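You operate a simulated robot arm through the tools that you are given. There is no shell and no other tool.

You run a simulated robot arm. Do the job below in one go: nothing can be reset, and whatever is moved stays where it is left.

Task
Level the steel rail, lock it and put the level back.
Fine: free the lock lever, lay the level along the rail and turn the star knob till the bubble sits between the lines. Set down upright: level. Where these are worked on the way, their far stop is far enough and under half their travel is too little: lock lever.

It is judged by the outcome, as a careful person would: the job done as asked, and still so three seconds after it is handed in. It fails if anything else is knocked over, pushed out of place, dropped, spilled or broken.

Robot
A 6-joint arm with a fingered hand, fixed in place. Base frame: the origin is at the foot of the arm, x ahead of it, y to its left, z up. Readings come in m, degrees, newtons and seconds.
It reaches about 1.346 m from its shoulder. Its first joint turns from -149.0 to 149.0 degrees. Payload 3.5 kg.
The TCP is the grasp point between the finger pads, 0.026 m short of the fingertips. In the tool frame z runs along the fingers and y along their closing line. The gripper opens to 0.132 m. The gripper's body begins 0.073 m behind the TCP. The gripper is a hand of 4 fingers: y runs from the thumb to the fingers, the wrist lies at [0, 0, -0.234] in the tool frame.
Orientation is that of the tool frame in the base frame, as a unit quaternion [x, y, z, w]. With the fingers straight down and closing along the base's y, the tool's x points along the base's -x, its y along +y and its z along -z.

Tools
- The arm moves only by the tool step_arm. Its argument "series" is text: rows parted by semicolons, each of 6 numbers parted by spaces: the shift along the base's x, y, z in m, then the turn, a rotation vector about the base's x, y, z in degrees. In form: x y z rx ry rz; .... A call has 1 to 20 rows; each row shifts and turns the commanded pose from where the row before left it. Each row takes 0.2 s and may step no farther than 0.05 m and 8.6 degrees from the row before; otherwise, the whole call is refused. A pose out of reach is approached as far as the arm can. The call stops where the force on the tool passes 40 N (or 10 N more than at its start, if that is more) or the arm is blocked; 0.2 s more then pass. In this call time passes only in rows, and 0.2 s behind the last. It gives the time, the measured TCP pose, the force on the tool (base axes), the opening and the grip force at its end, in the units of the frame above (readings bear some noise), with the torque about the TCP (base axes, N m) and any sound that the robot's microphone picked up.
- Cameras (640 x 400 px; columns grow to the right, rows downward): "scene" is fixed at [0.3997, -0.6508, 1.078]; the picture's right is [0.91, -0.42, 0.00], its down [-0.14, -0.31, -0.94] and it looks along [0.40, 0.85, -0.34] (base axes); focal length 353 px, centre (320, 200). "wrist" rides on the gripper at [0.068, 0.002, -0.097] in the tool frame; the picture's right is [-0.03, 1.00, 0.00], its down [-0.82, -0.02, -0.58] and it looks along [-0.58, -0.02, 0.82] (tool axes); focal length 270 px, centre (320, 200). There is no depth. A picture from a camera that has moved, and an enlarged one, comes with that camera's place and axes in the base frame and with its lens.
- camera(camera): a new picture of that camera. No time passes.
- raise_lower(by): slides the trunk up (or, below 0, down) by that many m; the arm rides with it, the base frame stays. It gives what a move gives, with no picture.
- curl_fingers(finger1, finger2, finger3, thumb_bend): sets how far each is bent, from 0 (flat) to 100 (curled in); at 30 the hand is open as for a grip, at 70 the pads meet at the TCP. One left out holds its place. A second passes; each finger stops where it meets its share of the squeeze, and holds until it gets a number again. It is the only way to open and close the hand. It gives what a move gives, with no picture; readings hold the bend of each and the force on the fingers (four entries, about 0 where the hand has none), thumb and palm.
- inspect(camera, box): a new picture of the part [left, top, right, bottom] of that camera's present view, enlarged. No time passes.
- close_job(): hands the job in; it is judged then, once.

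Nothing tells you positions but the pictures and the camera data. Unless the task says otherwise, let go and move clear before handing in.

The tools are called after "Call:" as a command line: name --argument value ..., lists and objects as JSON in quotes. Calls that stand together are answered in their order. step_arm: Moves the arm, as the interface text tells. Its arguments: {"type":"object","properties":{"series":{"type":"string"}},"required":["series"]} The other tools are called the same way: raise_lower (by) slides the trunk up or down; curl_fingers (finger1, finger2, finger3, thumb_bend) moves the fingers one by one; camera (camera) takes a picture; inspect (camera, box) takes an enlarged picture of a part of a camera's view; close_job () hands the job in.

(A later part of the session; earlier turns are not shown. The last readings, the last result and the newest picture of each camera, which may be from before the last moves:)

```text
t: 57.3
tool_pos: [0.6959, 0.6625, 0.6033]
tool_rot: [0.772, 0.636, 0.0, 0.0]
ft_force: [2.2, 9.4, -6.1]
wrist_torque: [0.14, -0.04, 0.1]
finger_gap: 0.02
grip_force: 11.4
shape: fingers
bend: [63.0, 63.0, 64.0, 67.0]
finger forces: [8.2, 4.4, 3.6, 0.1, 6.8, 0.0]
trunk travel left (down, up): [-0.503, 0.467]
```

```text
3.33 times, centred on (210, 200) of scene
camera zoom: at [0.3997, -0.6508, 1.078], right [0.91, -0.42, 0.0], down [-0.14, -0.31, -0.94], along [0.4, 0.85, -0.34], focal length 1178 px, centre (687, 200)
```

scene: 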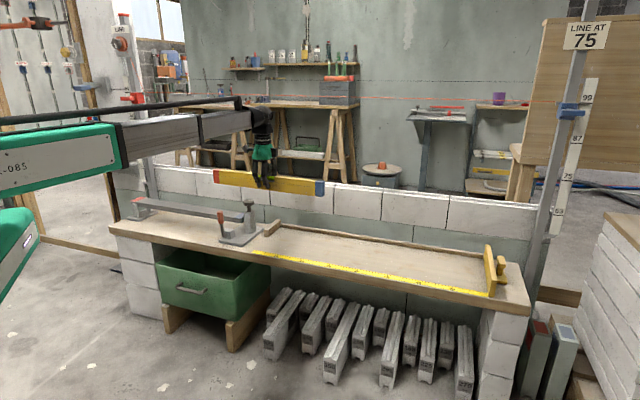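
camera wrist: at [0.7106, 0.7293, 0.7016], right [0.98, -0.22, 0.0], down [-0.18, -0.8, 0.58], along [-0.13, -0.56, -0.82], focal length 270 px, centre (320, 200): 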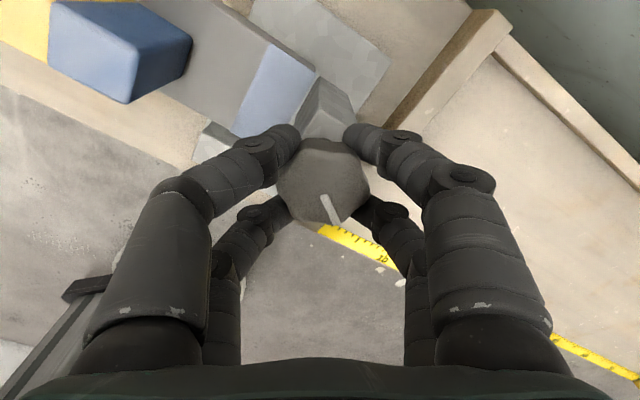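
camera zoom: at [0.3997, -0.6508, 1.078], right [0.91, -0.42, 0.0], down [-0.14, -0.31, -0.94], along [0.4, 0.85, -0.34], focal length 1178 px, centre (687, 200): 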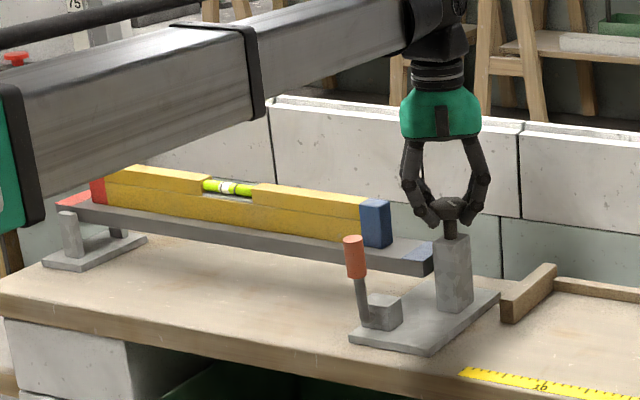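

The bubble is moving right, about 11 px for 80°, and still needs roughly 140° more clockwise. There's a small side load, so I'll drift the hand slightly in +y while turning on.

Call:
step_arm --series "0.0002 0.0008 0 0 0 -8;0 0.0004 0 0 0 -8;0 0 0 0 0 -8;0 0 0 0 0 -8;0 0 0 0 0 -8"

Call:
inspect --camera "scene" --box '[165, 185, 205, 210]'

Call:
camera --camera "wrist"

```text
t: 58.5
tool_pos: [0.6953, 0.6623, 0.6047]
tool_rot: [0.943, 0.333, -0.001, 0.0]
ft_force: [7.7, 4.3, -5.4]
wrist_torque: [0.12, -0.12, 0.05]
finger_gap: 0.0194
grip_force: 11.2
shape: fingers
bend: [63.0, 63.0, 64.0, 67.0]
finger forces: [8.2, 4.6, 3.6, 0.1, 6.7, 0.0]
trunk travel left (down, up): [-0.503, 0.467]
```

```text
16.00 times, centred on (185, 198) of scene
camera zoom: at [0.3997, -0.6508, 1.078], right [0.91, -0.42, 0.0], down [-0.14, -0.31, -0.94], along [0.4, 0.85, -0.34], focal length 5653 px, centre (2480, 240)
```

zoom: 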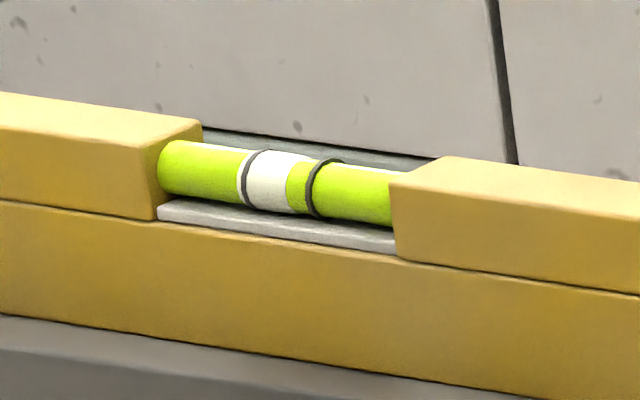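

```text
taken
camera wrist: at [0.7509, 0.705, 0.7016], right [0.61, -0.79, 0.0], down [-0.65, -0.49, 0.58], along [-0.46, -0.35, -0.82], focal length 270 px, centre (320, 200)
```

wrist: 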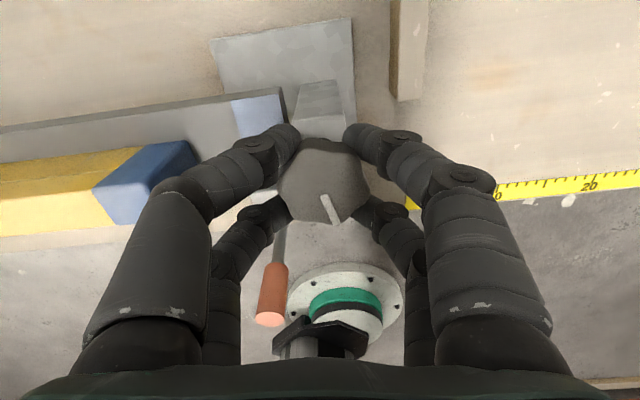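

Good progress: the left bubble edge is nearly at the left line. I'll continue clockwise about 64° in the same grip.

Call:
step_arm --series "0.0006 0.0003 0 0 0 -8;0.0003 0 0 0 0 -8;0 0 0 0 0 -8;0 0 0 0 0 -8;0 0 0 0 0 -8;0 0 0 0 0 -8;0 0 0 0 0 -8;0 0 0 0 0 -8"

Call:
inspect --camera "scene" --box '[165, 185, 205, 210]'

Call:
camera --camera "wrist"

```text
t: 60.3
tool_pos: [0.6962, 0.662, 0.6027]
tool_rot: [0.976, -0.218, 0.0, 0.001]
ft_force: [12.9, -3.6, -5.6]
wrist_torque: [-0.03, -0.27, 0.04]
finger_gap: 0.0195
grip_force: 12.5
shape: fingers
bend: [63.0, 63.0, 64.0, 67.0]
finger forces: [8.1, 4.1, 3.8, 0.0, 9.3, 0.0]
trunk travel left (down, up): [-0.503, 0.467]
```

```text
16.00 times, centred on (185, 198) of scene
camera zoom: at [0.3997, -0.6508, 1.078], right [0.91, -0.42, 0.0], down [-0.14, -0.31, -0.94], along [0.4, 0.85, -0.34], focal length 5653 px, centre (2480, 240)
```

zoom: 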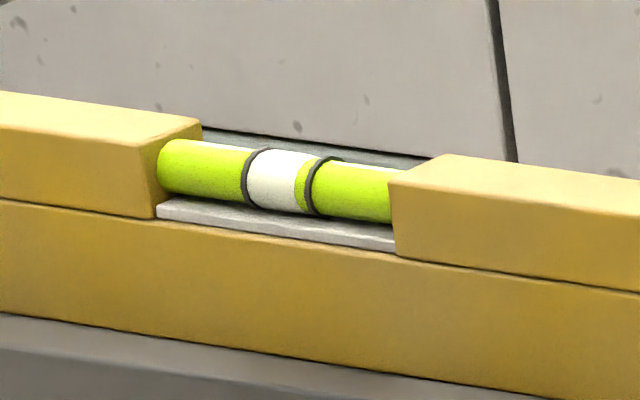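

```text
taken
camera wrist: at [0.7588, 0.6322, 0.7016], right [-0.45, -0.89, 0.0], down [-0.73, 0.37, 0.58], along [-0.52, 0.26, -0.82], focal length 270 px, centre (320, 200)
```

wrist: 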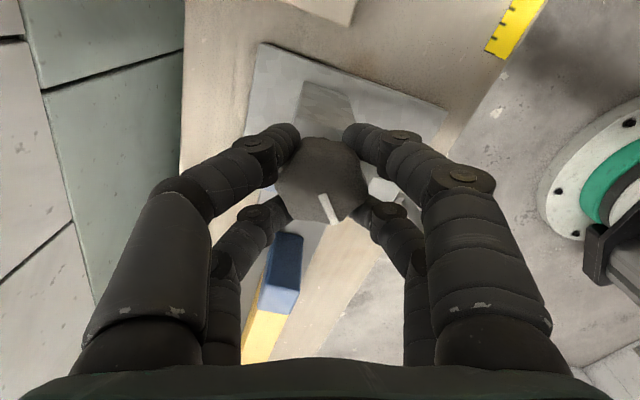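

The bubble is now between the lines, still slightly left of centre. I'll zoom in tighter to judge the remaining turn.

Call:
inspect --camera "scene" --box '[174, 191, 192, 202]'

```text
16.00 times, centred on (183, 196) of scene
camera zoom: at [0.3997, -0.6508, 1.078], right [0.91, -0.42, 0.0], down [-0.14, -0.31, -0.94], along [0.4, 0.85, -0.34], focal length 5653 px, centre (2512, 256)
```

zoom: 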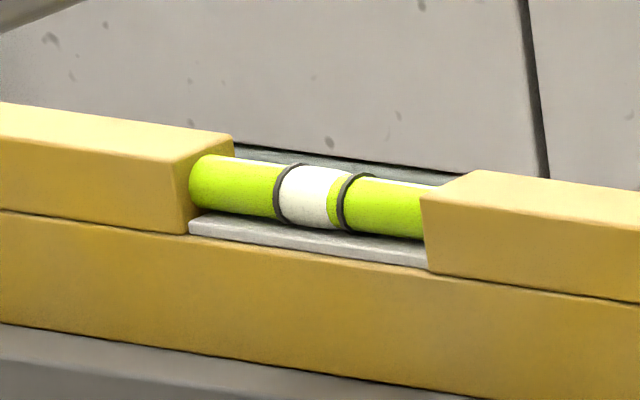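

About 5 px remain to centre, which is roughly 35–40° more. I'll turn on clockwise with a small relief shift.

Call:
step_arm --series "0.0008 -0.0003 0 0 0 -7;0.0003 0 0 0 0 -7;0 0 0 0 0 -7;0 0 0 0 0 -7"

Call:
inspect --camera "scene" --box '[174, 191, 192, 202]'

```text
t: 61.1
tool_pos: [0.6993, 0.6607, 0.6029]
tool_rot: [0.947, -0.321, -0.012, -0.003]
ft_force: [-7.2, 7.2, -11.3]
wrist_torque: [0.08, 0.03, 0.01]
finger_gap: 0.0162
grip_force: 16.7
shape: fingers
bend: [65.0, 63.0, 63.0, 67.0]
finger forces: [5.5, 10.2, 10.2, 0.0, 6.0, 0.0]
out of reach, approached as far as the arm can: row 2, 3, 4
trunk travel left (down, up): [-0.503, 0.467]
stopped in row 4: the force on the tool passed its limit at 42 N (the readings are from after the stop); the commanded pose is now the measured one
```

```text
16.00 times, centred on (183, 196) of scene
camera zoom: at [0.3997, -0.6508, 1.078], right [0.91, -0.42, 0.0], down [-0.14, -0.31, -0.94], along [0.4, 0.85, -0.34], focal length 5653 px, centre (2512, 256)
```

zoom: 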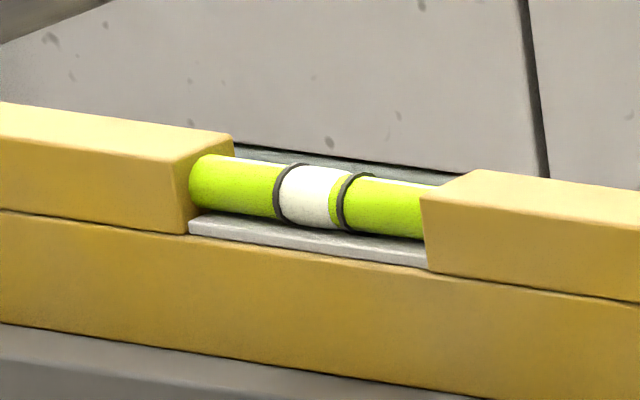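

The wrist reached its turning limit, and the bubble still needs about 30° of knob. I'll open, turn the hand back and regrip.

Call:
curl_fingers --finger1 52 --finger2 52 --finger3 52 --thumb_bend 52

Call:
inspect --camera "scene" --box '[174, 191, 192, 202]'

Call:
camera --camera "wrist"

```text
t: 62.1
tool_pos: [0.7011, 0.6582, 0.6042]
tool_rot: [0.947, -0.321, -0.01, -0.003]
ft_force: [-0.5, 0.3, -0.2]
wrist_torque: [0.03, -0.02, 0.03]
finger_gap: 0.0585
grip_force: 0.0
shape: fingers
bend: [52.0, 52.0, 52.0, 52.0]
finger forces: [0.0, 0.1, 0.1, 0.0, 0.0, 0.1]
trunk travel left (down, up): [-0.503, 0.467]
```

```text
16.00 times, centred on (183, 196) of scene
camera zoom: at [0.3997, -0.6508, 1.078], right [0.91, -0.42, 0.0], down [-0.14, -0.31, -0.94], along [0.4, 0.85, -0.34], focal length 5653 px, centre (2512, 256)
```

zoom: 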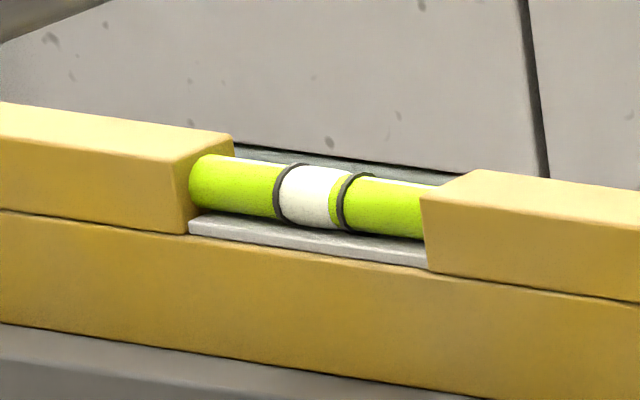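

```text
taken
camera wrist: at [0.7554, 0.6143, 0.701], right [-0.63, -0.78, 0.0], down [-0.62, 0.51, 0.59], along [-0.46, 0.37, -0.8], focal length 270 px, centre (320, 200)
```

wrist: 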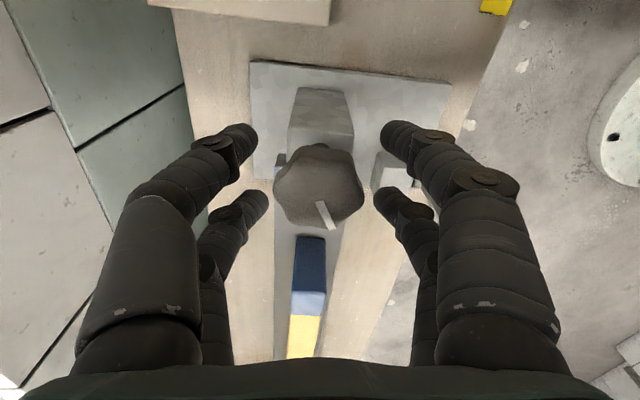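

The hand ended a few millimetres off the axis with a slight tilt. I'll rise clear of the knob, straighten, recentre and turn back counter-clockwise.

Call:
raise_lower --by 0.045

Call:
step_arm --series "-0.0033 0.0019 0 -0.69 -0.97 0;-0.0033 0.0019 0 0 0 0;0 0 0 0 0 8;0 0 0 0 0 8;0 0 0 0 0 8;0 0 0 0 0 8;0 0 0 0 0 8;0 0 0 0 0 8;0 0 0 0 0 8;0 0 0 0 0 8;0 0 0 0 0 8;0 0 0 0 0 8;0 0 0 0 0 8;0 0 0 0 0 8;0 0 0 0 0 8;0 0 0 0 0 8"

Call:
camera --camera "wrist"

Call:
inspect --camera "scene" --box '[174, 191, 192, 202]'

```text
t: 63.0
tool_pos: [0.6995, 0.6577, 0.6484]
tool_rot: [0.947, -0.322, -0.01, -0.004]
ft_force: [-0.3, 0.7, 0.4]
wrist_torque: [-0.02, 0.0, 0.04]
finger_gap: 0.0583
grip_force: 0.1
shape: fingers
bend: [52.0, 52.0, 52.0, 52.0]
finger forces: [0.0, 0.1, 0.1, 0.0, 0.0, 0.0]
trunk travel left (down, up): [-0.548, 0.422]
```

```text
t: 66.4
tool_pos: [0.6952, 0.6605, 0.6503]
tool_rot: [0.794, 0.607, 0.0, 0.0]
ft_force: [0.2, 0.1, 0.5]
wrist_torque: [0.02, 0.0, 0.02]
finger_gap: 0.0587
grip_force: 0.1
shape: fingers
bend: [52.0, 52.0, 52.0, 52.0]
finger forces: [0.0, 0.1, 0.0, 0.0, 0.0, 0.1]
out of reach, approached as far as the arm can: row 2
trunk travel left (down, up): [-0.548, 0.422]
```

```text
taken
camera wrist: at [0.7161, 0.7255, 0.7474], right [0.96, -0.29, 0.0], down [-0.24, -0.78, 0.58], along [-0.17, -0.55, -0.82], focal length 270 px, centre (320, 200)
```

wrist: 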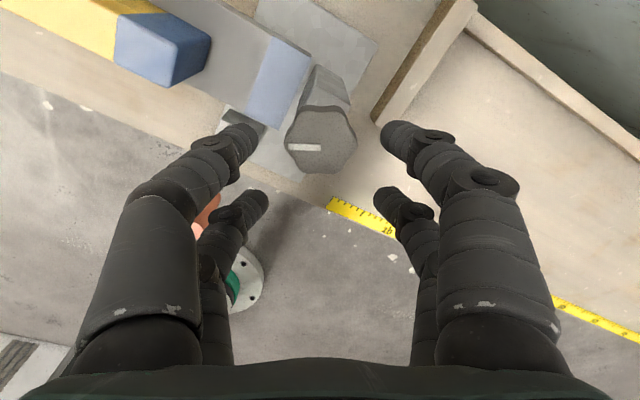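

```text
16.00 times, centred on (183, 196) of scene
camera zoom: at [0.3997, -0.6508, 1.078], right [0.91, -0.42, 0.0], down [-0.14, -0.31, -0.94], along [0.4, 0.85, -0.34], focal length 5653 px, centre (2512, 256)
```

zoom: 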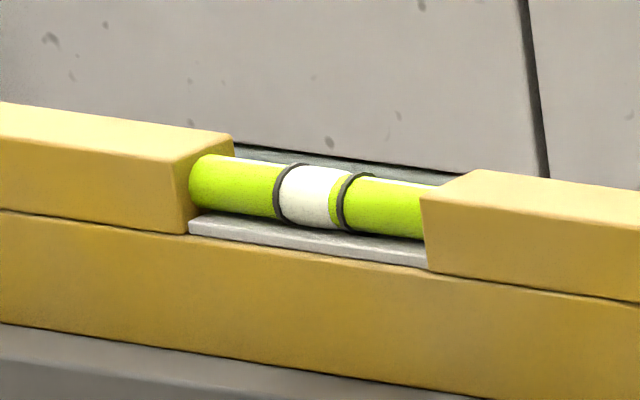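

The hand is straight again with the knob between the fingers, about 2–3 mm off centre. I'll correct that, lower and regrip.

Call:
step_arm --series "0.0005 0.0022 0 0 0 0"

Call:
raise_lower --by -0.043

Call:
curl_fingers --finger1 70 --finger2 70 --finger3 70 --thumb_bend 70

Call:
camera --camera "wrist"

Call:
inspect --camera "scene" --box '[174, 191, 192, 202]'

```text
t: 66.8
tool_pos: [0.6958, 0.6626, 0.6498]
tool_rot: [0.796, 0.605, 0.0, 0.0]
ft_force: [0.0, -0.2, 0.6]
wrist_torque: [0.01, 0.04, 0.0]
finger_gap: 0.0585
grip_force: 0.0
shape: fingers
bend: [52.0, 52.0, 52.0, 52.0]
finger forces: [0.0, 0.0, 0.0, 0.0, 0.0, 0.0]
trunk travel left (down, up): [-0.548, 0.422]
```

```text
t: 67.7
tool_pos: [0.6954, 0.6611, 0.6076]
tool_rot: [0.796, 0.605, 0.0, 0.0]
ft_force: [0.0, -0.1, -0.4]
wrist_torque: [0.0, 0.02, 0.04]
finger_gap: 0.0588
grip_force: 0.0
shape: fingers
bend: [52.0, 52.0, 52.0, 52.0]
finger forces: [0.0, 0.0, 0.1, 0.0, 0.1, 0.0]
trunk travel left (down, up): [-0.505, 0.465]
```

```text
t: 68.7
tool_pos: [0.6958, 0.662, 0.6071]
tool_rot: [0.796, 0.606, -0.001, 0.0]
ft_force: [-0.9, 0.0, -4.0]
wrist_torque: [0.0, 0.05, 0.03]
finger_gap: 0.0224
grip_force: 10.6
shape: fingers
bend: [63.0, 63.0, 64.0, 66.0]
finger forces: [5.0, 5.4, 4.7, 0.0, 6.3, 0.1]
trunk travel left (down, up): [-0.505, 0.465]
```

```text
taken
camera wrist: at [0.7167, 0.7277, 0.7041], right [0.96, -0.29, 0.0], down [-0.24, -0.78, 0.58], along [-0.17, -0.55, -0.82], focal length 270 px, centre (320, 200)
```

wrist: 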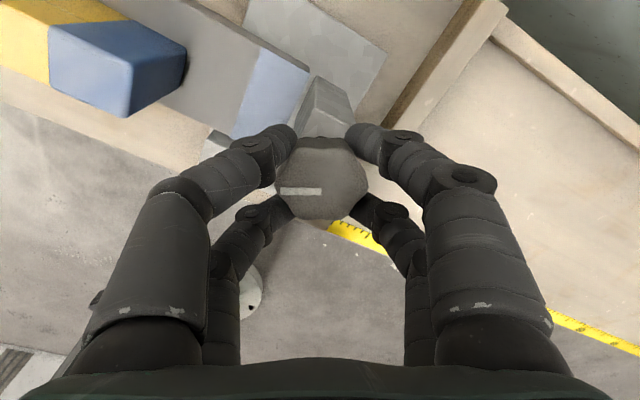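

```text
16.00 times, centred on (183, 196) of scene
camera zoom: at [0.3997, -0.6508, 1.078], right [0.91, -0.42, 0.0], down [-0.14, -0.31, -0.94], along [0.4, 0.85, -0.34], focal length 5653 px, centre (2512, 256)
```

zoom: 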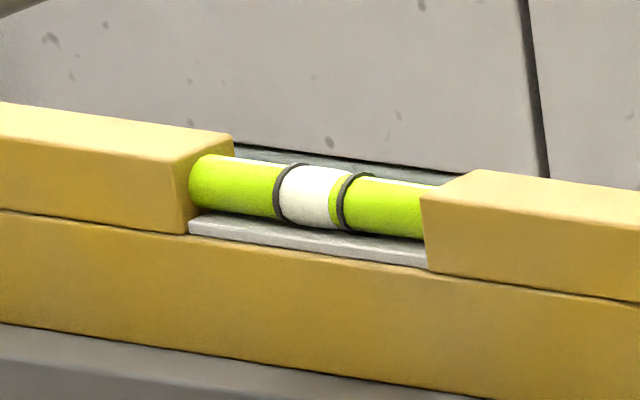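

Firm, balanced grip. I'll turn about 32° clockwise and read the bubble again.

Call:
step_arm --series "0 0 0 0 0 -8;0 0 0 0 0 -8;0 0 0 0 0 -8;0 0 0 0 0 -8"

Call:
inspect --camera "scene" --box '[174, 191, 192, 202]'

Call:
camera --camera "wrist"

```text
t: 69.7
tool_pos: [0.6953, 0.6606, 0.6068]
tool_rot: [0.932, 0.362, 0.0, -0.001]
ft_force: [-0.8, 2.8, -3.2]
wrist_torque: [0.08, -0.02, 0.04]
finger_gap: 0.0224
grip_force: 10.9
shape: fingers
bend: [63.0, 63.0, 64.0, 66.0]
finger forces: [5.6, 4.7, 4.7, 0.0, 7.0, 0.0]
trunk travel left (down, up): [-0.505, 0.465]
```

```text
16.00 times, centred on (183, 196) of scene
camera zoom: at [0.3997, -0.6508, 1.078], right [0.91, -0.42, 0.0], down [-0.14, -0.31, -0.94], along [0.4, 0.85, -0.34], focal length 5653 px, centre (2512, 256)
```

zoom: 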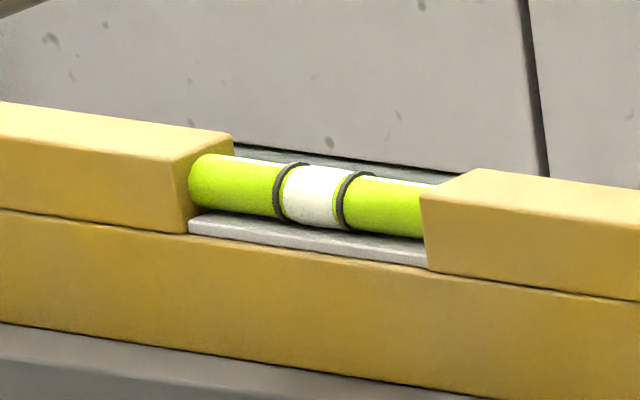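

```text
taken
camera wrist: at [0.7487, 0.7071, 0.7041], right [0.66, -0.76, 0.0], down [-0.62, -0.53, 0.58], along [-0.44, -0.38, -0.82], focal length 270 px, centre (320, 200)
```

wrist: 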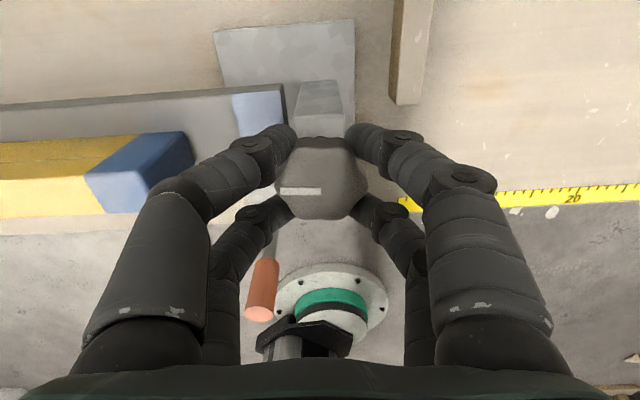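

The bubble looks nearly centred from this oblique view. For a square-on reading I'll release the knob, rise and look straight at the vial with the wrist camera.

Call:
curl_fingers --finger1 52 --finger2 52 --finger3 52 --thumb_bend 52

Call:
raise_lower --by 0.1

Call:
inspect --camera "scene" --box '[174, 191, 192, 202]'

```text
t: 70.7
tool_pos: [0.6959, 0.6613, 0.6063]
tool_rot: [0.932, 0.362, 0.0, 0.0]
ft_force: [-0.4, -0.2, -0.2]
wrist_torque: [0.01, -0.03, 0.0]
finger_gap: 0.0583
grip_force: 0.0
shape: fingers
bend: [52.0, 52.0, 52.0, 52.0]
finger forces: [0.0, 0.1, 0.1, 0.0, 0.0, 0.0]
trunk travel left (down, up): [-0.505, 0.465]
```

```text
t: 72.0
tool_pos: [0.6955, 0.6614, 0.7061]
tool_rot: [0.932, 0.363, 0.0, 0.0]
ft_force: [-0.3, -0.3, -0.5]
wrist_torque: [0.0, -0.01, 0.0]
finger_gap: 0.0585
grip_force: 0.0
shape: fingers
bend: [52.0, 52.0, 52.0, 52.0]
finger forces: [0.1, 0.1, 0.0, 0.1, 0.0, 0.0]
trunk travel left (down, up): [-0.605, 0.365]
```

```text
16.00 times, centred on (183, 196) of scene
camera zoom: at [0.3997, -0.6508, 1.078], right [0.91, -0.42, 0.0], down [-0.14, -0.31, -0.94], along [0.4, 0.85, -0.34], focal length 5653 px, centre (2512, 256)
```

zoom: 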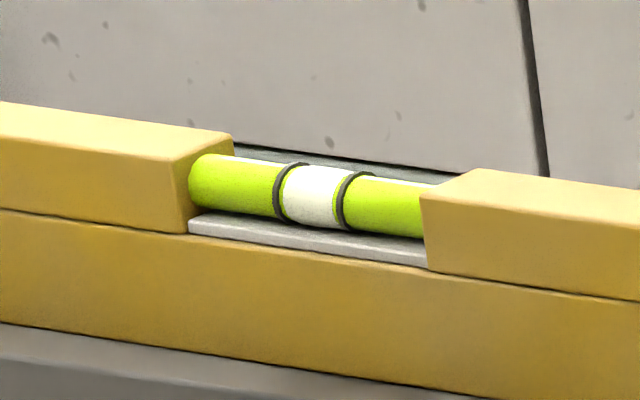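

From the fixed camera the bubble holds between the lines. I'll move the wrist camera behind the vial so it looks squarely across the level.

Call:
step_arm --series "-0.02135 0.0349 0 0 0 0.33;-0.02135 0.0349 0 0 0 0.33;-0.02135 0.0349 0 0 0 0.33;-0.02135 0.0349 0 0 0 0.33;-0.02135 0.0349 0 0 0 0.33;-0.02135 0.0349 0 0 0 0.33;-0.02135 0.0349 0 0 0 0.33;-0.02135 0.0349 0 0 0 0.33"

Call:
camera --camera "wrist"

Call:
inspect --camera "wrist" --box '[290, 180, 350, 220]'

```text
t: 73.8
tool_pos: [0.5245, 0.9411, 0.7069]
tool_rot: [0.924, 0.383, 0.0, 0.0]
ft_force: [-0.8, 0.4, 0.9]
wrist_torque: [0.02, -0.01, 0.03]
finger_gap: 0.0588
grip_force: 0.1
shape: fingers
bend: [52.0, 52.0, 52.0, 52.0]
finger forces: [0.0, 0.0, 0.0, 0.0, 0.0, 0.0]
trunk travel left (down, up): [-0.605, 0.365]
```

```text
taken
camera wrist: at [0.5752, 0.9885, 0.8045], right [0.69, -0.72, 0.0], down [-0.59, -0.56, 0.58], along [-0.42, -0.4, -0.82], focal length 270 px, centre (320, 200)
```

wrist: 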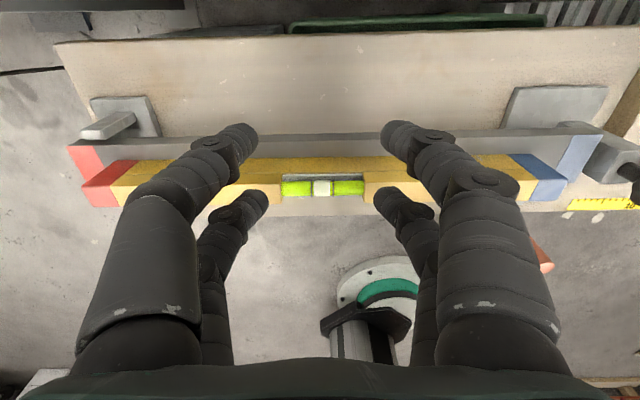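

```text
10.00 times, centred on (320, 200) of wrist
camera zoom: at [0.5752, 0.9885, 0.8045], right [0.69, -0.72, 0.0], down [-0.59, -0.56, 0.58], along [-0.42, -0.4, -0.82], focal length 2703 px, centre (320, 200)
```

zoom: 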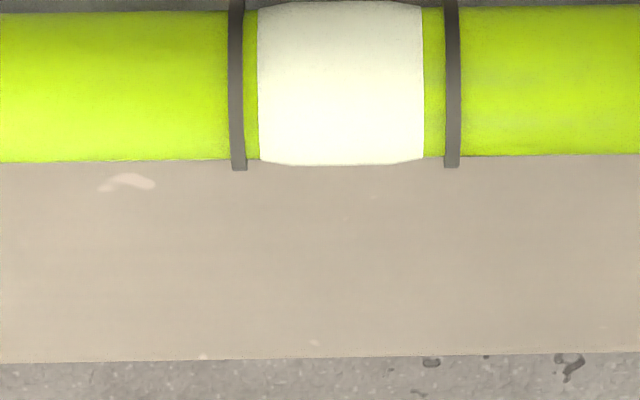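

Square-on, the bubble sits clearly between the lines with a gap on each side (13 and 22 zoomed pixels). The rail is level, so next I'll lock it: I'll turn the hand and move to the left of the upright lever.

Call:
step_arm --series "0.0003 -0.02265 0 0 0 7.5;0.0003 -0.02265 0 0 0 7.5;0.0003 -0.02265 0 0 0 7.5;0.0003 -0.02265 0 0 0 7.5;0.0003 -0.02265 0 0 0 7.5;0.0003 -0.02265 0 0 0 7.5;0.0003 -0.02265 0 0 0 7.5;0.0003 -0.02265 0 0 0 7.5;0.0003 -0.02265 0 0 0 7.5;0.0003 -0.02265 0 0 0 7.5;0.0003 -0.02265 0 0 0 7.5;0.0003 -0.02265 0 0 0 7.5"

Call:
camera --camera "wrist"

Call:
inspect --camera "scene" --box '[174, 191, 192, 202]'

Call:
inspect --camera "scene" --box '[180, 150, 290, 250]'

```text
t: 76.4
tool_pos: [0.5283, 0.6687, 0.7072]
tool_rot: [0.38, 0.925, 0.0, 0.0]
ft_force: [-0.3, -0.1, -0.7]
wrist_torque: [-0.02, 0.02, 0.03]
finger_gap: 0.0588
grip_force: 0.0
shape: fingers
bend: [52.0, 52.0, 52.0, 52.0]
finger forces: [0.1, 0.0, 0.0, 0.1, 0.0, 0.1]
trunk travel left (down, up): [-0.605, 0.365]
```

```text
taken
camera wrist: at [0.4809, 0.7187, 0.8043], right [0.72, 0.69, 0.0], down [0.57, -0.59, 0.58], along [0.4, -0.42, -0.82], focal length 270 px, centre (320, 200)
```

wrist: 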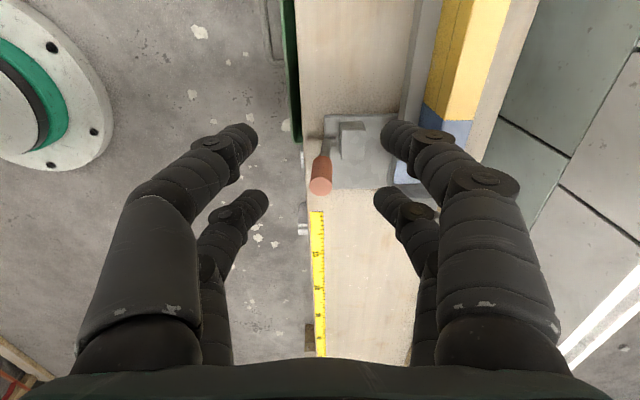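

```text
16.00 times, centred on (183, 196) of scene
camera zoom: at [0.3997, -0.6508, 1.078], right [0.91, -0.42, 0.0], down [-0.14, -0.31, -0.94], along [0.4, 0.85, -0.34], focal length 5653 px, centre (2512, 256)
```

zoom: 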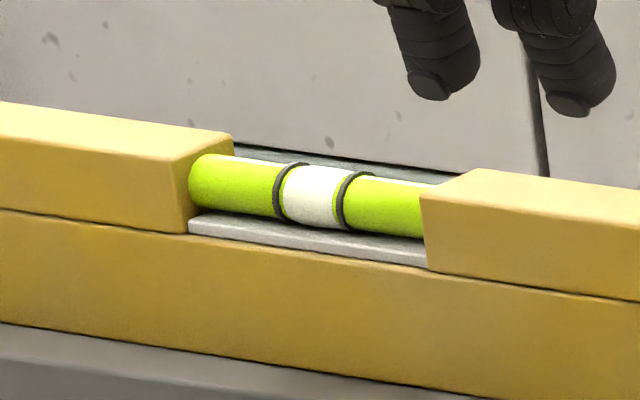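

```text
4.00 times, centred on (235, 200) of scene
camera zoom: at [0.3997, -0.6508, 1.078], right [0.91, -0.42, 0.0], down [-0.14, -0.31, -0.94], along [0.4, 0.85, -0.34], focal length 1413 px, centre (660, 200)
```

zoom: 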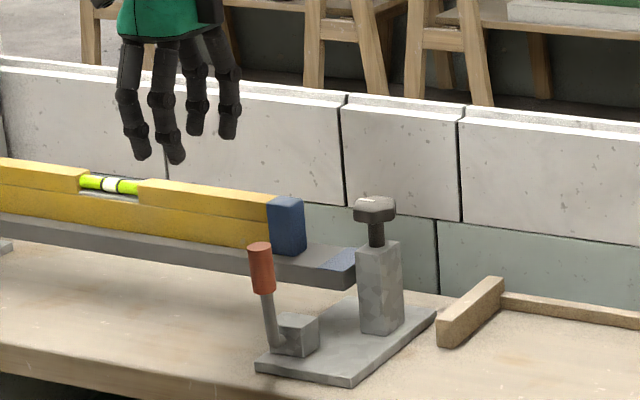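

The lever stands at about 90° with its top near z 0.583. I'll close the fingers, lower beside it and push it right.

Call:
curl_fingers --finger1 70 --finger2 70 --finger3 70 --thumb_bend 70

Call:
raise_lower --by -0.142

Call:
inspect --camera "scene" --box '[190, 170, 290, 255]'

Call:
camera --camera "wrist"

```text
t: 77.4
tool_pos: [0.5267, 0.6682, 0.7071]
tool_rot: [0.382, 0.924, 0.0, 0.001]
ft_force: [0.0, 0.2, -0.5]
wrist_torque: [-0.01, 0.01, -0.01]
finger_gap: 0.0012
grip_force: 0.1
shape: fingers
bend: [70.0, 70.0, 70.0, 70.0]
finger forces: [0.0, 0.1, 0.0, 0.0, 0.0, 0.1]
trunk travel left (down, up): [-0.605, 0.365]
```

```text
t: 79.1
tool_pos: [0.5277, 0.6682, 0.5662]
tool_rot: [0.382, 0.924, 0.0, 0.0]
ft_force: [0.1, 0.6, -0.3]
wrist_torque: [-0.01, 0.02, -0.01]
finger_gap: 0.0014
grip_force: 0.1
shape: fingers
bend: [70.0, 70.0, 70.0, 70.0]
finger forces: [0.1, 0.0, 0.1, 0.1, 0.0, 0.0]
trunk travel left (down, up): [-0.463, 0.507]
```

```text
4.71 times, centred on (240, 212) of scene
camera zoom: at [0.3997, -0.6508, 1.078], right [0.91, -0.42, 0.0], down [-0.14, -0.31, -0.94], along [0.4, 0.85, -0.34], focal length 1663 px, centre (696, 141)
```

zoom: 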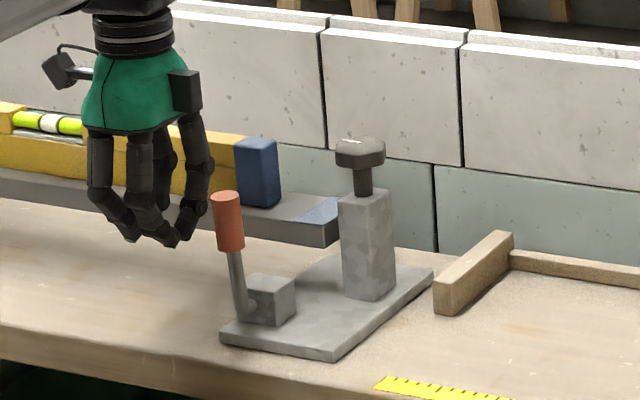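

```text
taken
camera wrist: at [0.4813, 0.719, 0.6625], right [0.72, 0.69, 0.0], down [0.56, -0.59, 0.58], along [0.4, -0.42, -0.82], focal length 270 px, centre (320, 200)
```

wrist: 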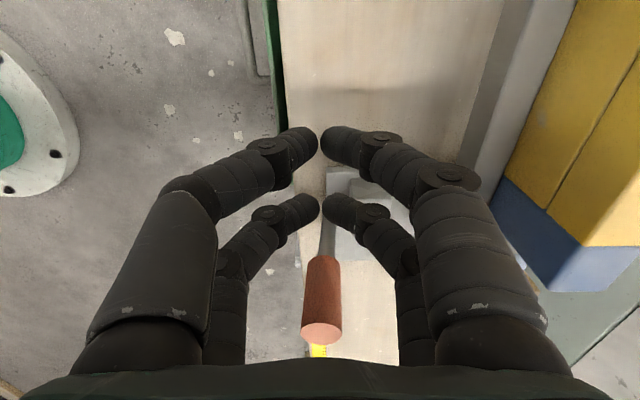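

The closed fingers are left of the handle at the right height. I'll push right in small steps.

Call:
step_arm --series "0.0035 -0.0035 0 0 0 0;0.0035 -0.0035 0 0 0 0;0.0035 -0.0035 0 0 0 0;0.0035 -0.0035 0 0 0 0;0.0035 -0.0035 0 0 0 0;0.0035 -0.0035 0 0 0 0;0.0035 -0.0035 0 0 0 0;0.0035 -0.0035 0 0 0 0;0.0035 -0.0035 0 0 0 0;0.0035 -0.0035 0 0 0 0;0.0035 -0.0035 0 0 0 0;0.0035 -0.0035 0 0 0 0"

Call:
inspect --camera "scene" --box '[190, 170, 290, 255]'

Call:
camera --camera "wrist"

```text
t: 81.7
tool_pos: [0.5694, 0.6269, 0.5645]
tool_rot: [0.382, 0.924, 0.001, 0.0]
ft_force: [0.5, 1.2, 0.0]
wrist_torque: [-0.01, 0.05, 0.0]
finger_gap: 0.0016
grip_force: 0.7
shape: fingers
bend: [70.0, 70.0, 70.0, 70.0]
finger forces: [0.0, 0.5, 0.1, 0.0, 0.0, 0.0]
trunk travel left (down, up): [-0.463, 0.507]
```

```text
4.71 times, centred on (240, 212) of scene
camera zoom: at [0.3997, -0.6508, 1.078], right [0.91, -0.42, 0.0], down [-0.14, -0.31, -0.94], along [0.4, 0.85, -0.34], focal length 1663 px, centre (696, 141)
```

zoom: 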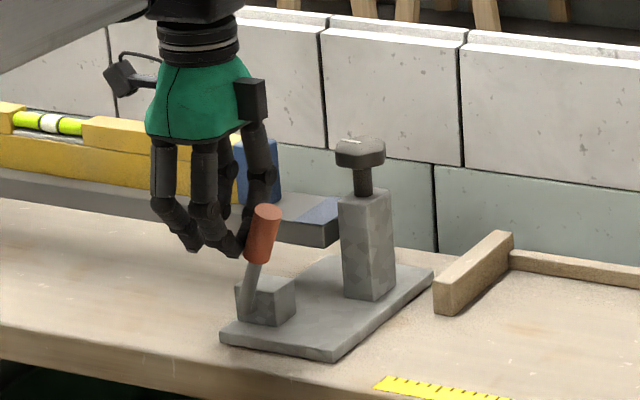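

```text
taken
camera wrist: at [0.5235, 0.6767, 0.6624], right [0.72, 0.69, 0.0], down [0.56, -0.59, 0.58], along [0.4, -0.42, -0.82], focal length 270 px, centre (320, 200)
```

wrist: 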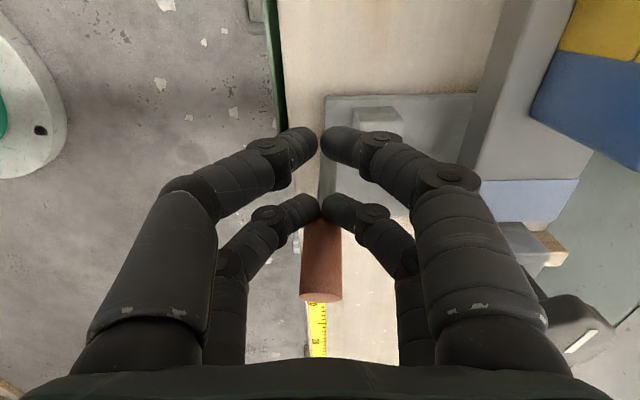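

The lever swings right with under 2 N. I'll push on another 4 cm.

Call:
step_arm --series "0.0035 -0.0035 0 0 0 0;0.0035 -0.0035 0 0 0 0;0.0035 -0.0035 0 0 0 0;0.0035 -0.0035 0 0 0 0;0.0035 -0.0035 0 0 0 0;0.0035 -0.0035 0 0 0 0;0.0035 -0.0035 0 0 0 0;0.0035 -0.0035 0 0 0 0"

Call:
inspect --camera "scene" --box '[190, 170, 290, 255]'

Call:
camera --camera "wrist"

```text
t: 83.5
tool_pos: [0.5978, 0.5993, 0.5641]
tool_rot: [0.382, 0.924, -0.001, -0.001]
ft_force: [0.8, 0.2, 0.2]
wrist_torque: [-0.01, 0.0, 0.06]
finger_gap: 0.0015
grip_force: 0.1
shape: fingers
bend: [70.0, 70.0, 70.0, 70.0]
finger forces: [0.0, 0.1, 0.0, 0.0, 0.0, 0.1]
trunk travel left (down, up): [-0.463, 0.507]
```

```text
4.71 times, centred on (240, 212) of scene
camera zoom: at [0.3997, -0.6508, 1.078], right [0.91, -0.42, 0.0], down [-0.14, -0.31, -0.94], along [0.4, 0.85, -0.34], focal length 1663 px, centre (696, 141)
```

zoom: 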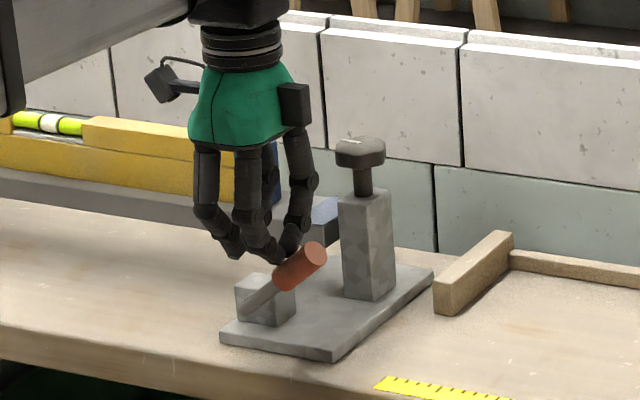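

```text
taken
camera wrist: at [0.5514, 0.649, 0.6624], right [0.72, 0.69, 0.0], down [0.56, -0.59, 0.58], along [0.4, -0.42, -0.82], focal length 270 px, centre (320, 200)
```

wrist: 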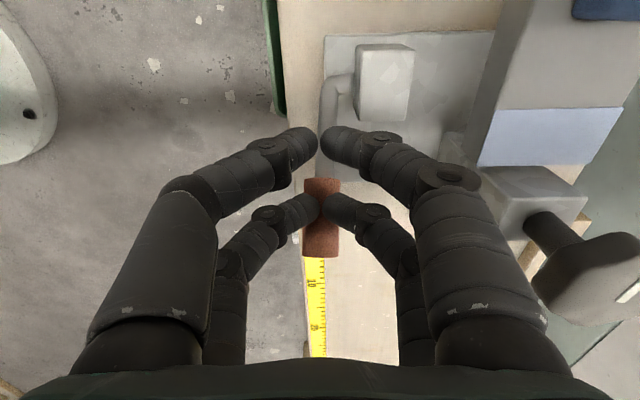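

The lever is at about 45° with the fingertips over the handle. I'll shift right a little more, then press down with the trunk.

Call:
step_arm --series "0.0035 -0.0035 0 0 0 0;0.0035 -0.0035 0 0 0 0;0.0035 -0.0035 0 0 0 0;0.0035 -0.0035 0 0 0 0;0.0035 -0.0035 0 0 0 0"

Call:
raise_lower --by -0.012

Call:
inspect --camera "scene" --box '[190, 170, 290, 255]'

Call:
camera --camera "wrist"

```text
t: 84.7
tool_pos: [0.6155, 0.5818, 0.5638]
tool_rot: [0.382, 0.924, 0.0, 0.0]
ft_force: [-0.5, -0.4, -0.3]
wrist_torque: [0.01, 0.0, 0.0]
finger_gap: 0.0015
grip_force: 0.0
shape: fingers
bend: [70.0, 70.0, 70.0, 70.0]
finger forces: [0.0, 0.0, 0.1, 0.0, 0.0, 0.1]
trunk travel left (down, up): [-0.463, 0.507]
```

```text
t: 85.3
tool_pos: [0.6154, 0.5805, 0.5522]
tool_rot: [0.383, 0.924, 0.0, 0.0]
ft_force: [-0.5, -0.3, 1.0]
wrist_torque: [0.02, 0.01, -0.01]
finger_gap: 0.0014
grip_force: 0.1
shape: fingers
bend: [70.0, 70.0, 70.0, 70.0]
finger forces: [0.0, 0.0, 0.1, 0.1, 0.0, 0.0]
trunk travel left (down, up): [-0.451, 0.519]
```

```text
4.71 times, centred on (240, 212) of scene
camera zoom: at [0.3997, -0.6508, 1.078], right [0.91, -0.42, 0.0], down [-0.14, -0.31, -0.94], along [0.4, 0.85, -0.34], focal length 1663 px, centre (696, 141)
```

zoom: 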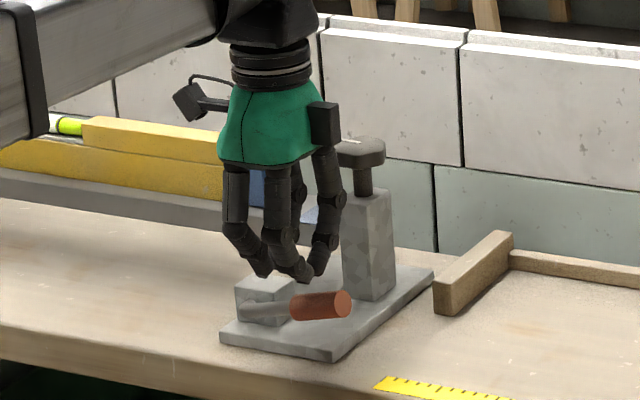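

```text
taken
camera wrist: at [0.5689, 0.6311, 0.6504], right [0.72, 0.69, 0.0], down [0.56, -0.59, 0.58], along [0.4, -0.42, -0.82], focal length 270 px, centre (320, 200)
```

wrist: 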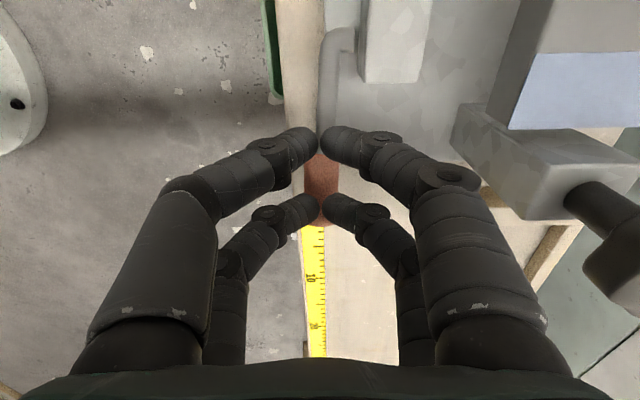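

The lever dropped by itself to its low position. I'll press it gently to make sure it is fully at the lock stop.

Call:
raise_lower --by -0.012

Call:
raise_lower --by -0.006

Call:
inspect --camera "scene" --box '[212, 215, 272, 255]'

```text
t: 85.9
tool_pos: [0.6151, 0.5813, 0.5403]
tool_rot: [0.382, 0.924, 0.0, 0.0]
ft_force: [-0.2, 0.3, -0.8]
wrist_torque: [-0.03, 0.03, -0.01]
finger_gap: 0.0016
grip_force: 0.0
shape: fingers
bend: [70.0, 70.0, 70.0, 70.0]
finger forces: [0.0, 0.0, 0.0, 0.0, 0.0, 0.0]
trunk travel left (down, up): [-0.439, 0.531]
```

```text
t: 86.4
tool_pos: [0.6155, 0.58, 0.534]
tool_rot: [0.382, 0.924, 0.0, 0.0]
ft_force: [-0.9, 1.8, 3.9]
wrist_torque: [-0.04, -0.08, 0.03]
finger_gap: 0.0015
grip_force: 2.6
shape: fingers
bend: [70.0, 69.0, 69.0, 70.0]
finger forces: [0.0, 3.6, 2.8, 0.0, 0.1, 0.0]
trunk travel left (down, up): [-0.433, 0.537]
```

```text
10.00 times, centred on (242, 235) of scene
camera zoom: at [0.3997, -0.6508, 1.078], right [0.91, -0.42, 0.0], down [-0.14, -0.31, -0.94], along [0.4, 0.85, -0.34], focal length 3533 px, centre (1100, -150)
```

zoom: 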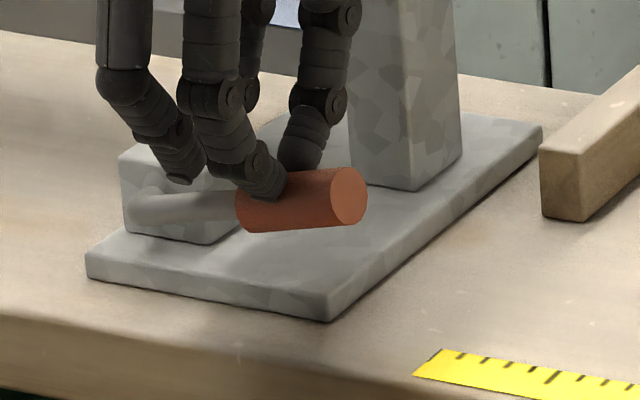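

Contact at about 4 N with the lever at its original low angle. One small extra press to confirm it is a firm stop.

Call:
raise_lower --by -0.003

Call:
inspect --camera "scene" --box '[212, 215, 272, 255]'

Call:
inspect --camera "scene" --box '[174, 191, 192, 202]'

```text
t: 86.9
tool_pos: [0.6148, 0.5805, 0.5322]
tool_rot: [0.382, 0.924, 0.0, -0.001]
ft_force: [0.1, 1.6, 13.3]
wrist_torque: [-0.14, -0.16, 0.03]
finger_gap: 0.0014
grip_force: 7.4
shape: fingers
bend: [70.0, 70.0, 69.0, 70.0]
finger forces: [0.0, 8.5, 6.6, 0.0, 0.0, 0.1]
trunk travel left (down, up): [-0.43, 0.54]
```

```text
10.00 times, centred on (242, 235) of scene
camera zoom: at [0.3997, -0.6508, 1.078], right [0.91, -0.42, 0.0], down [-0.14, -0.31, -0.94], along [0.4, 0.85, -0.34], focal length 3533 px, centre (1100, -150)
```

zoom: 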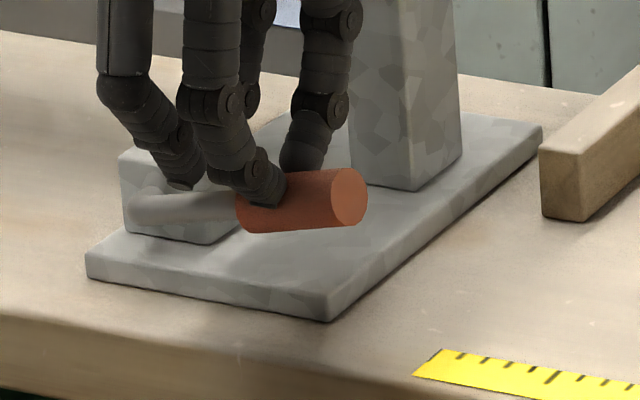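

```text
16.00 times, centred on (183, 196) of scene
camera zoom: at [0.3997, -0.6508, 1.078], right [0.91, -0.42, 0.0], down [-0.14, -0.31, -0.94], along [0.4, 0.85, -0.34], focal length 5653 px, centre (2512, 256)
```

zoom: 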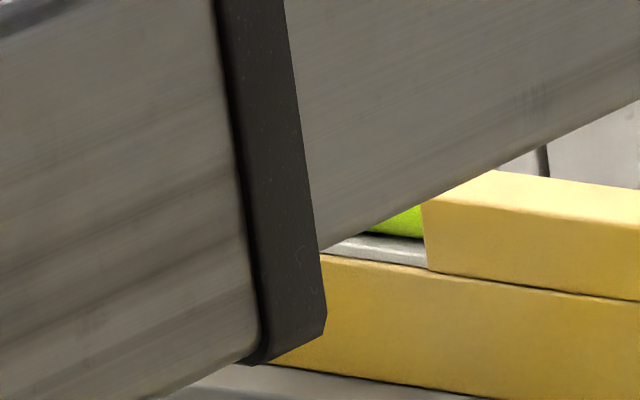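

The lever is firmly at its lock stop. I'll lift off and check both the lever and the bubble.

Call:
raise_lower --by 0.175

Call:
curl_fingers --finger1 52 --finger2 52 --finger3 52 --thumb_bend 52

Call:
inspect --camera "scene" --box '[212, 220, 268, 255]'

Call:
inspect --camera "scene" --box '[174, 191, 192, 202]'

```text
t: 88.9
tool_pos: [0.6149, 0.5811, 0.706]
tool_rot: [0.382, 0.924, 0.0, 0.0]
ft_force: [0.0, 0.1, 1.1]
wrist_torque: [0.02, 0.01, 0.0]
finger_gap: 0.0012
grip_force: 0.1
shape: fingers
bend: [70.0, 70.0, 70.0, 70.0]
finger forces: [0.1, 0.0, 0.0, 0.1, 0.1, 0.0]
trunk travel left (down, up): [-0.605, 0.365]
```

```text
t: 89.9
tool_pos: [0.6154, 0.5813, 0.7069]
tool_rot: [0.382, 0.924, 0.001, 0.0]
ft_force: [-0.6, 0.7, -0.3]
wrist_torque: [0.01, 0.0, -0.01]
finger_gap: 0.0586
grip_force: 0.1
shape: fingers
bend: [52.0, 52.0, 52.0, 52.0]
finger forces: [0.1, 0.1, 0.0, 0.0, 0.0, 0.0]
trunk travel left (down, up): [-0.605, 0.365]
```

```text
11.43 times, centred on (240, 238) of scene
camera zoom: at [0.3997, -0.6508, 1.078], right [0.91, -0.42, 0.0], down [-0.14, -0.31, -0.94], along [0.4, 0.85, -0.34], focal length 4038 px, centre (1234, -229)
```

zoom: 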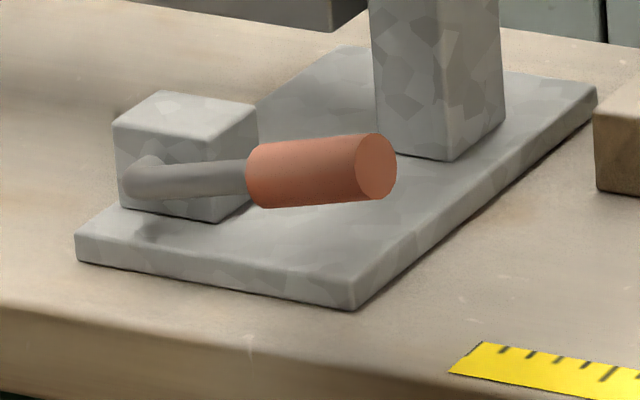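

```text
16.00 times, centred on (183, 196) of scene
camera zoom: at [0.3997, -0.6508, 1.078], right [0.91, -0.42, 0.0], down [-0.14, -0.31, -0.94], along [0.4, 0.85, -0.34], focal length 5653 px, centre (2512, 256)
```

zoom: 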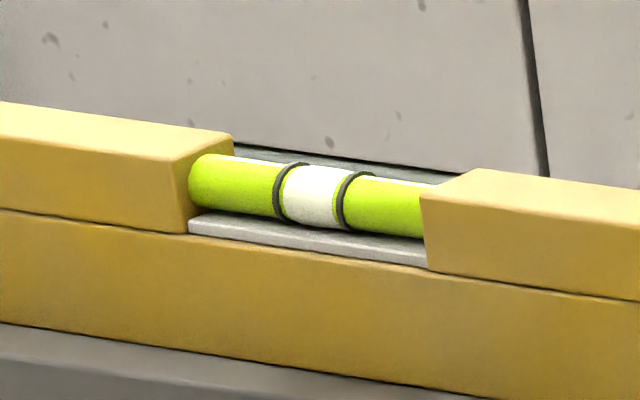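

The lever looks exactly as it did at the start, and the bubble is unchanged between the lines. Now I'll go back over the level to pick it up.

Call:
step_arm --series "-0.01834 0.03828 0 0 0 0;-0.01834 0.03828 0 0 0 0;-0.01834 0.03828 0 0 0 0;-0.01834 0.03828 0 0 0 0;-0.01834 0.03828 0 0 0 0;-0.01834 0.03828 0 0 0 0;-0.01834 0.03828 0 0 0 0;-0.01834 0.03828 0 0 0 0"

Call:
raise_lower --by -0.07

Call:
camera --camera "wrist"

Call:
inspect --camera "wrist" --box '[240, 60, 400, 240]'

```text
t: 91.7
tool_pos: [0.4679, 0.8873, 0.706]
tool_rot: [0.382, 0.924, -0.001, 0.0]
ft_force: [-0.4, -1.1, -0.6]
wrist_torque: [0.06, -0.01, -0.01]
finger_gap: 0.0583
grip_force: 0.1
shape: fingers
bend: [52.0, 52.0, 52.0, 52.0]
finger forces: [0.0, 0.0, 0.0, 0.1, 0.1, 0.0]
trunk travel left (down, up): [-0.605, 0.365]
```

```text
t: 92.8
tool_pos: [0.4687, 0.8864, 0.6372]
tool_rot: [0.382, 0.924, 0.0, -0.001]
ft_force: [0.8, -0.6, -0.3]
wrist_torque: [-0.02, 0.01, -0.03]
finger_gap: 0.0588
grip_force: 0.0
shape: fingers
bend: [52.0, 52.0, 52.0, 52.0]
finger forces: [0.1, 0.0, 0.1, 0.0, 0.0, 0.0]
trunk travel left (down, up): [-0.535, 0.435]
```

```text
taken
camera wrist: at [0.4222, 0.9371, 0.7344], right [0.72, 0.69, 0.0], down [0.56, -0.59, 0.58], along [0.4, -0.42, -0.82], focal length 270 px, centre (320, 200)
```

wrist: 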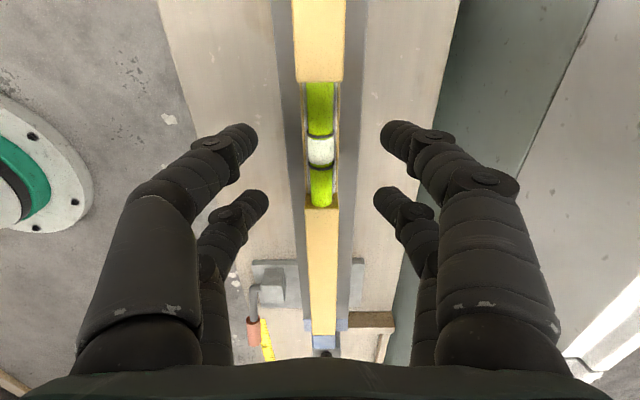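

```text
2.22 times, centred on (320, 150) of wrist
camera zoom: at [0.4222, 0.9371, 0.7344], right [0.72, 0.69, 0.0], down [0.56, -0.59, 0.58], along [0.4, -0.42, -0.82], focal length 601 px, centre (320, 311)
```

zoom: 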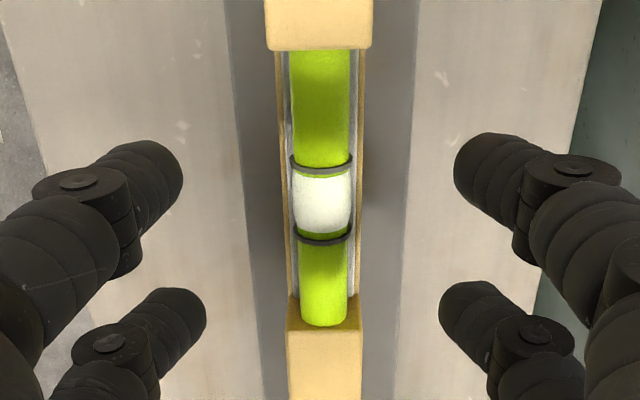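

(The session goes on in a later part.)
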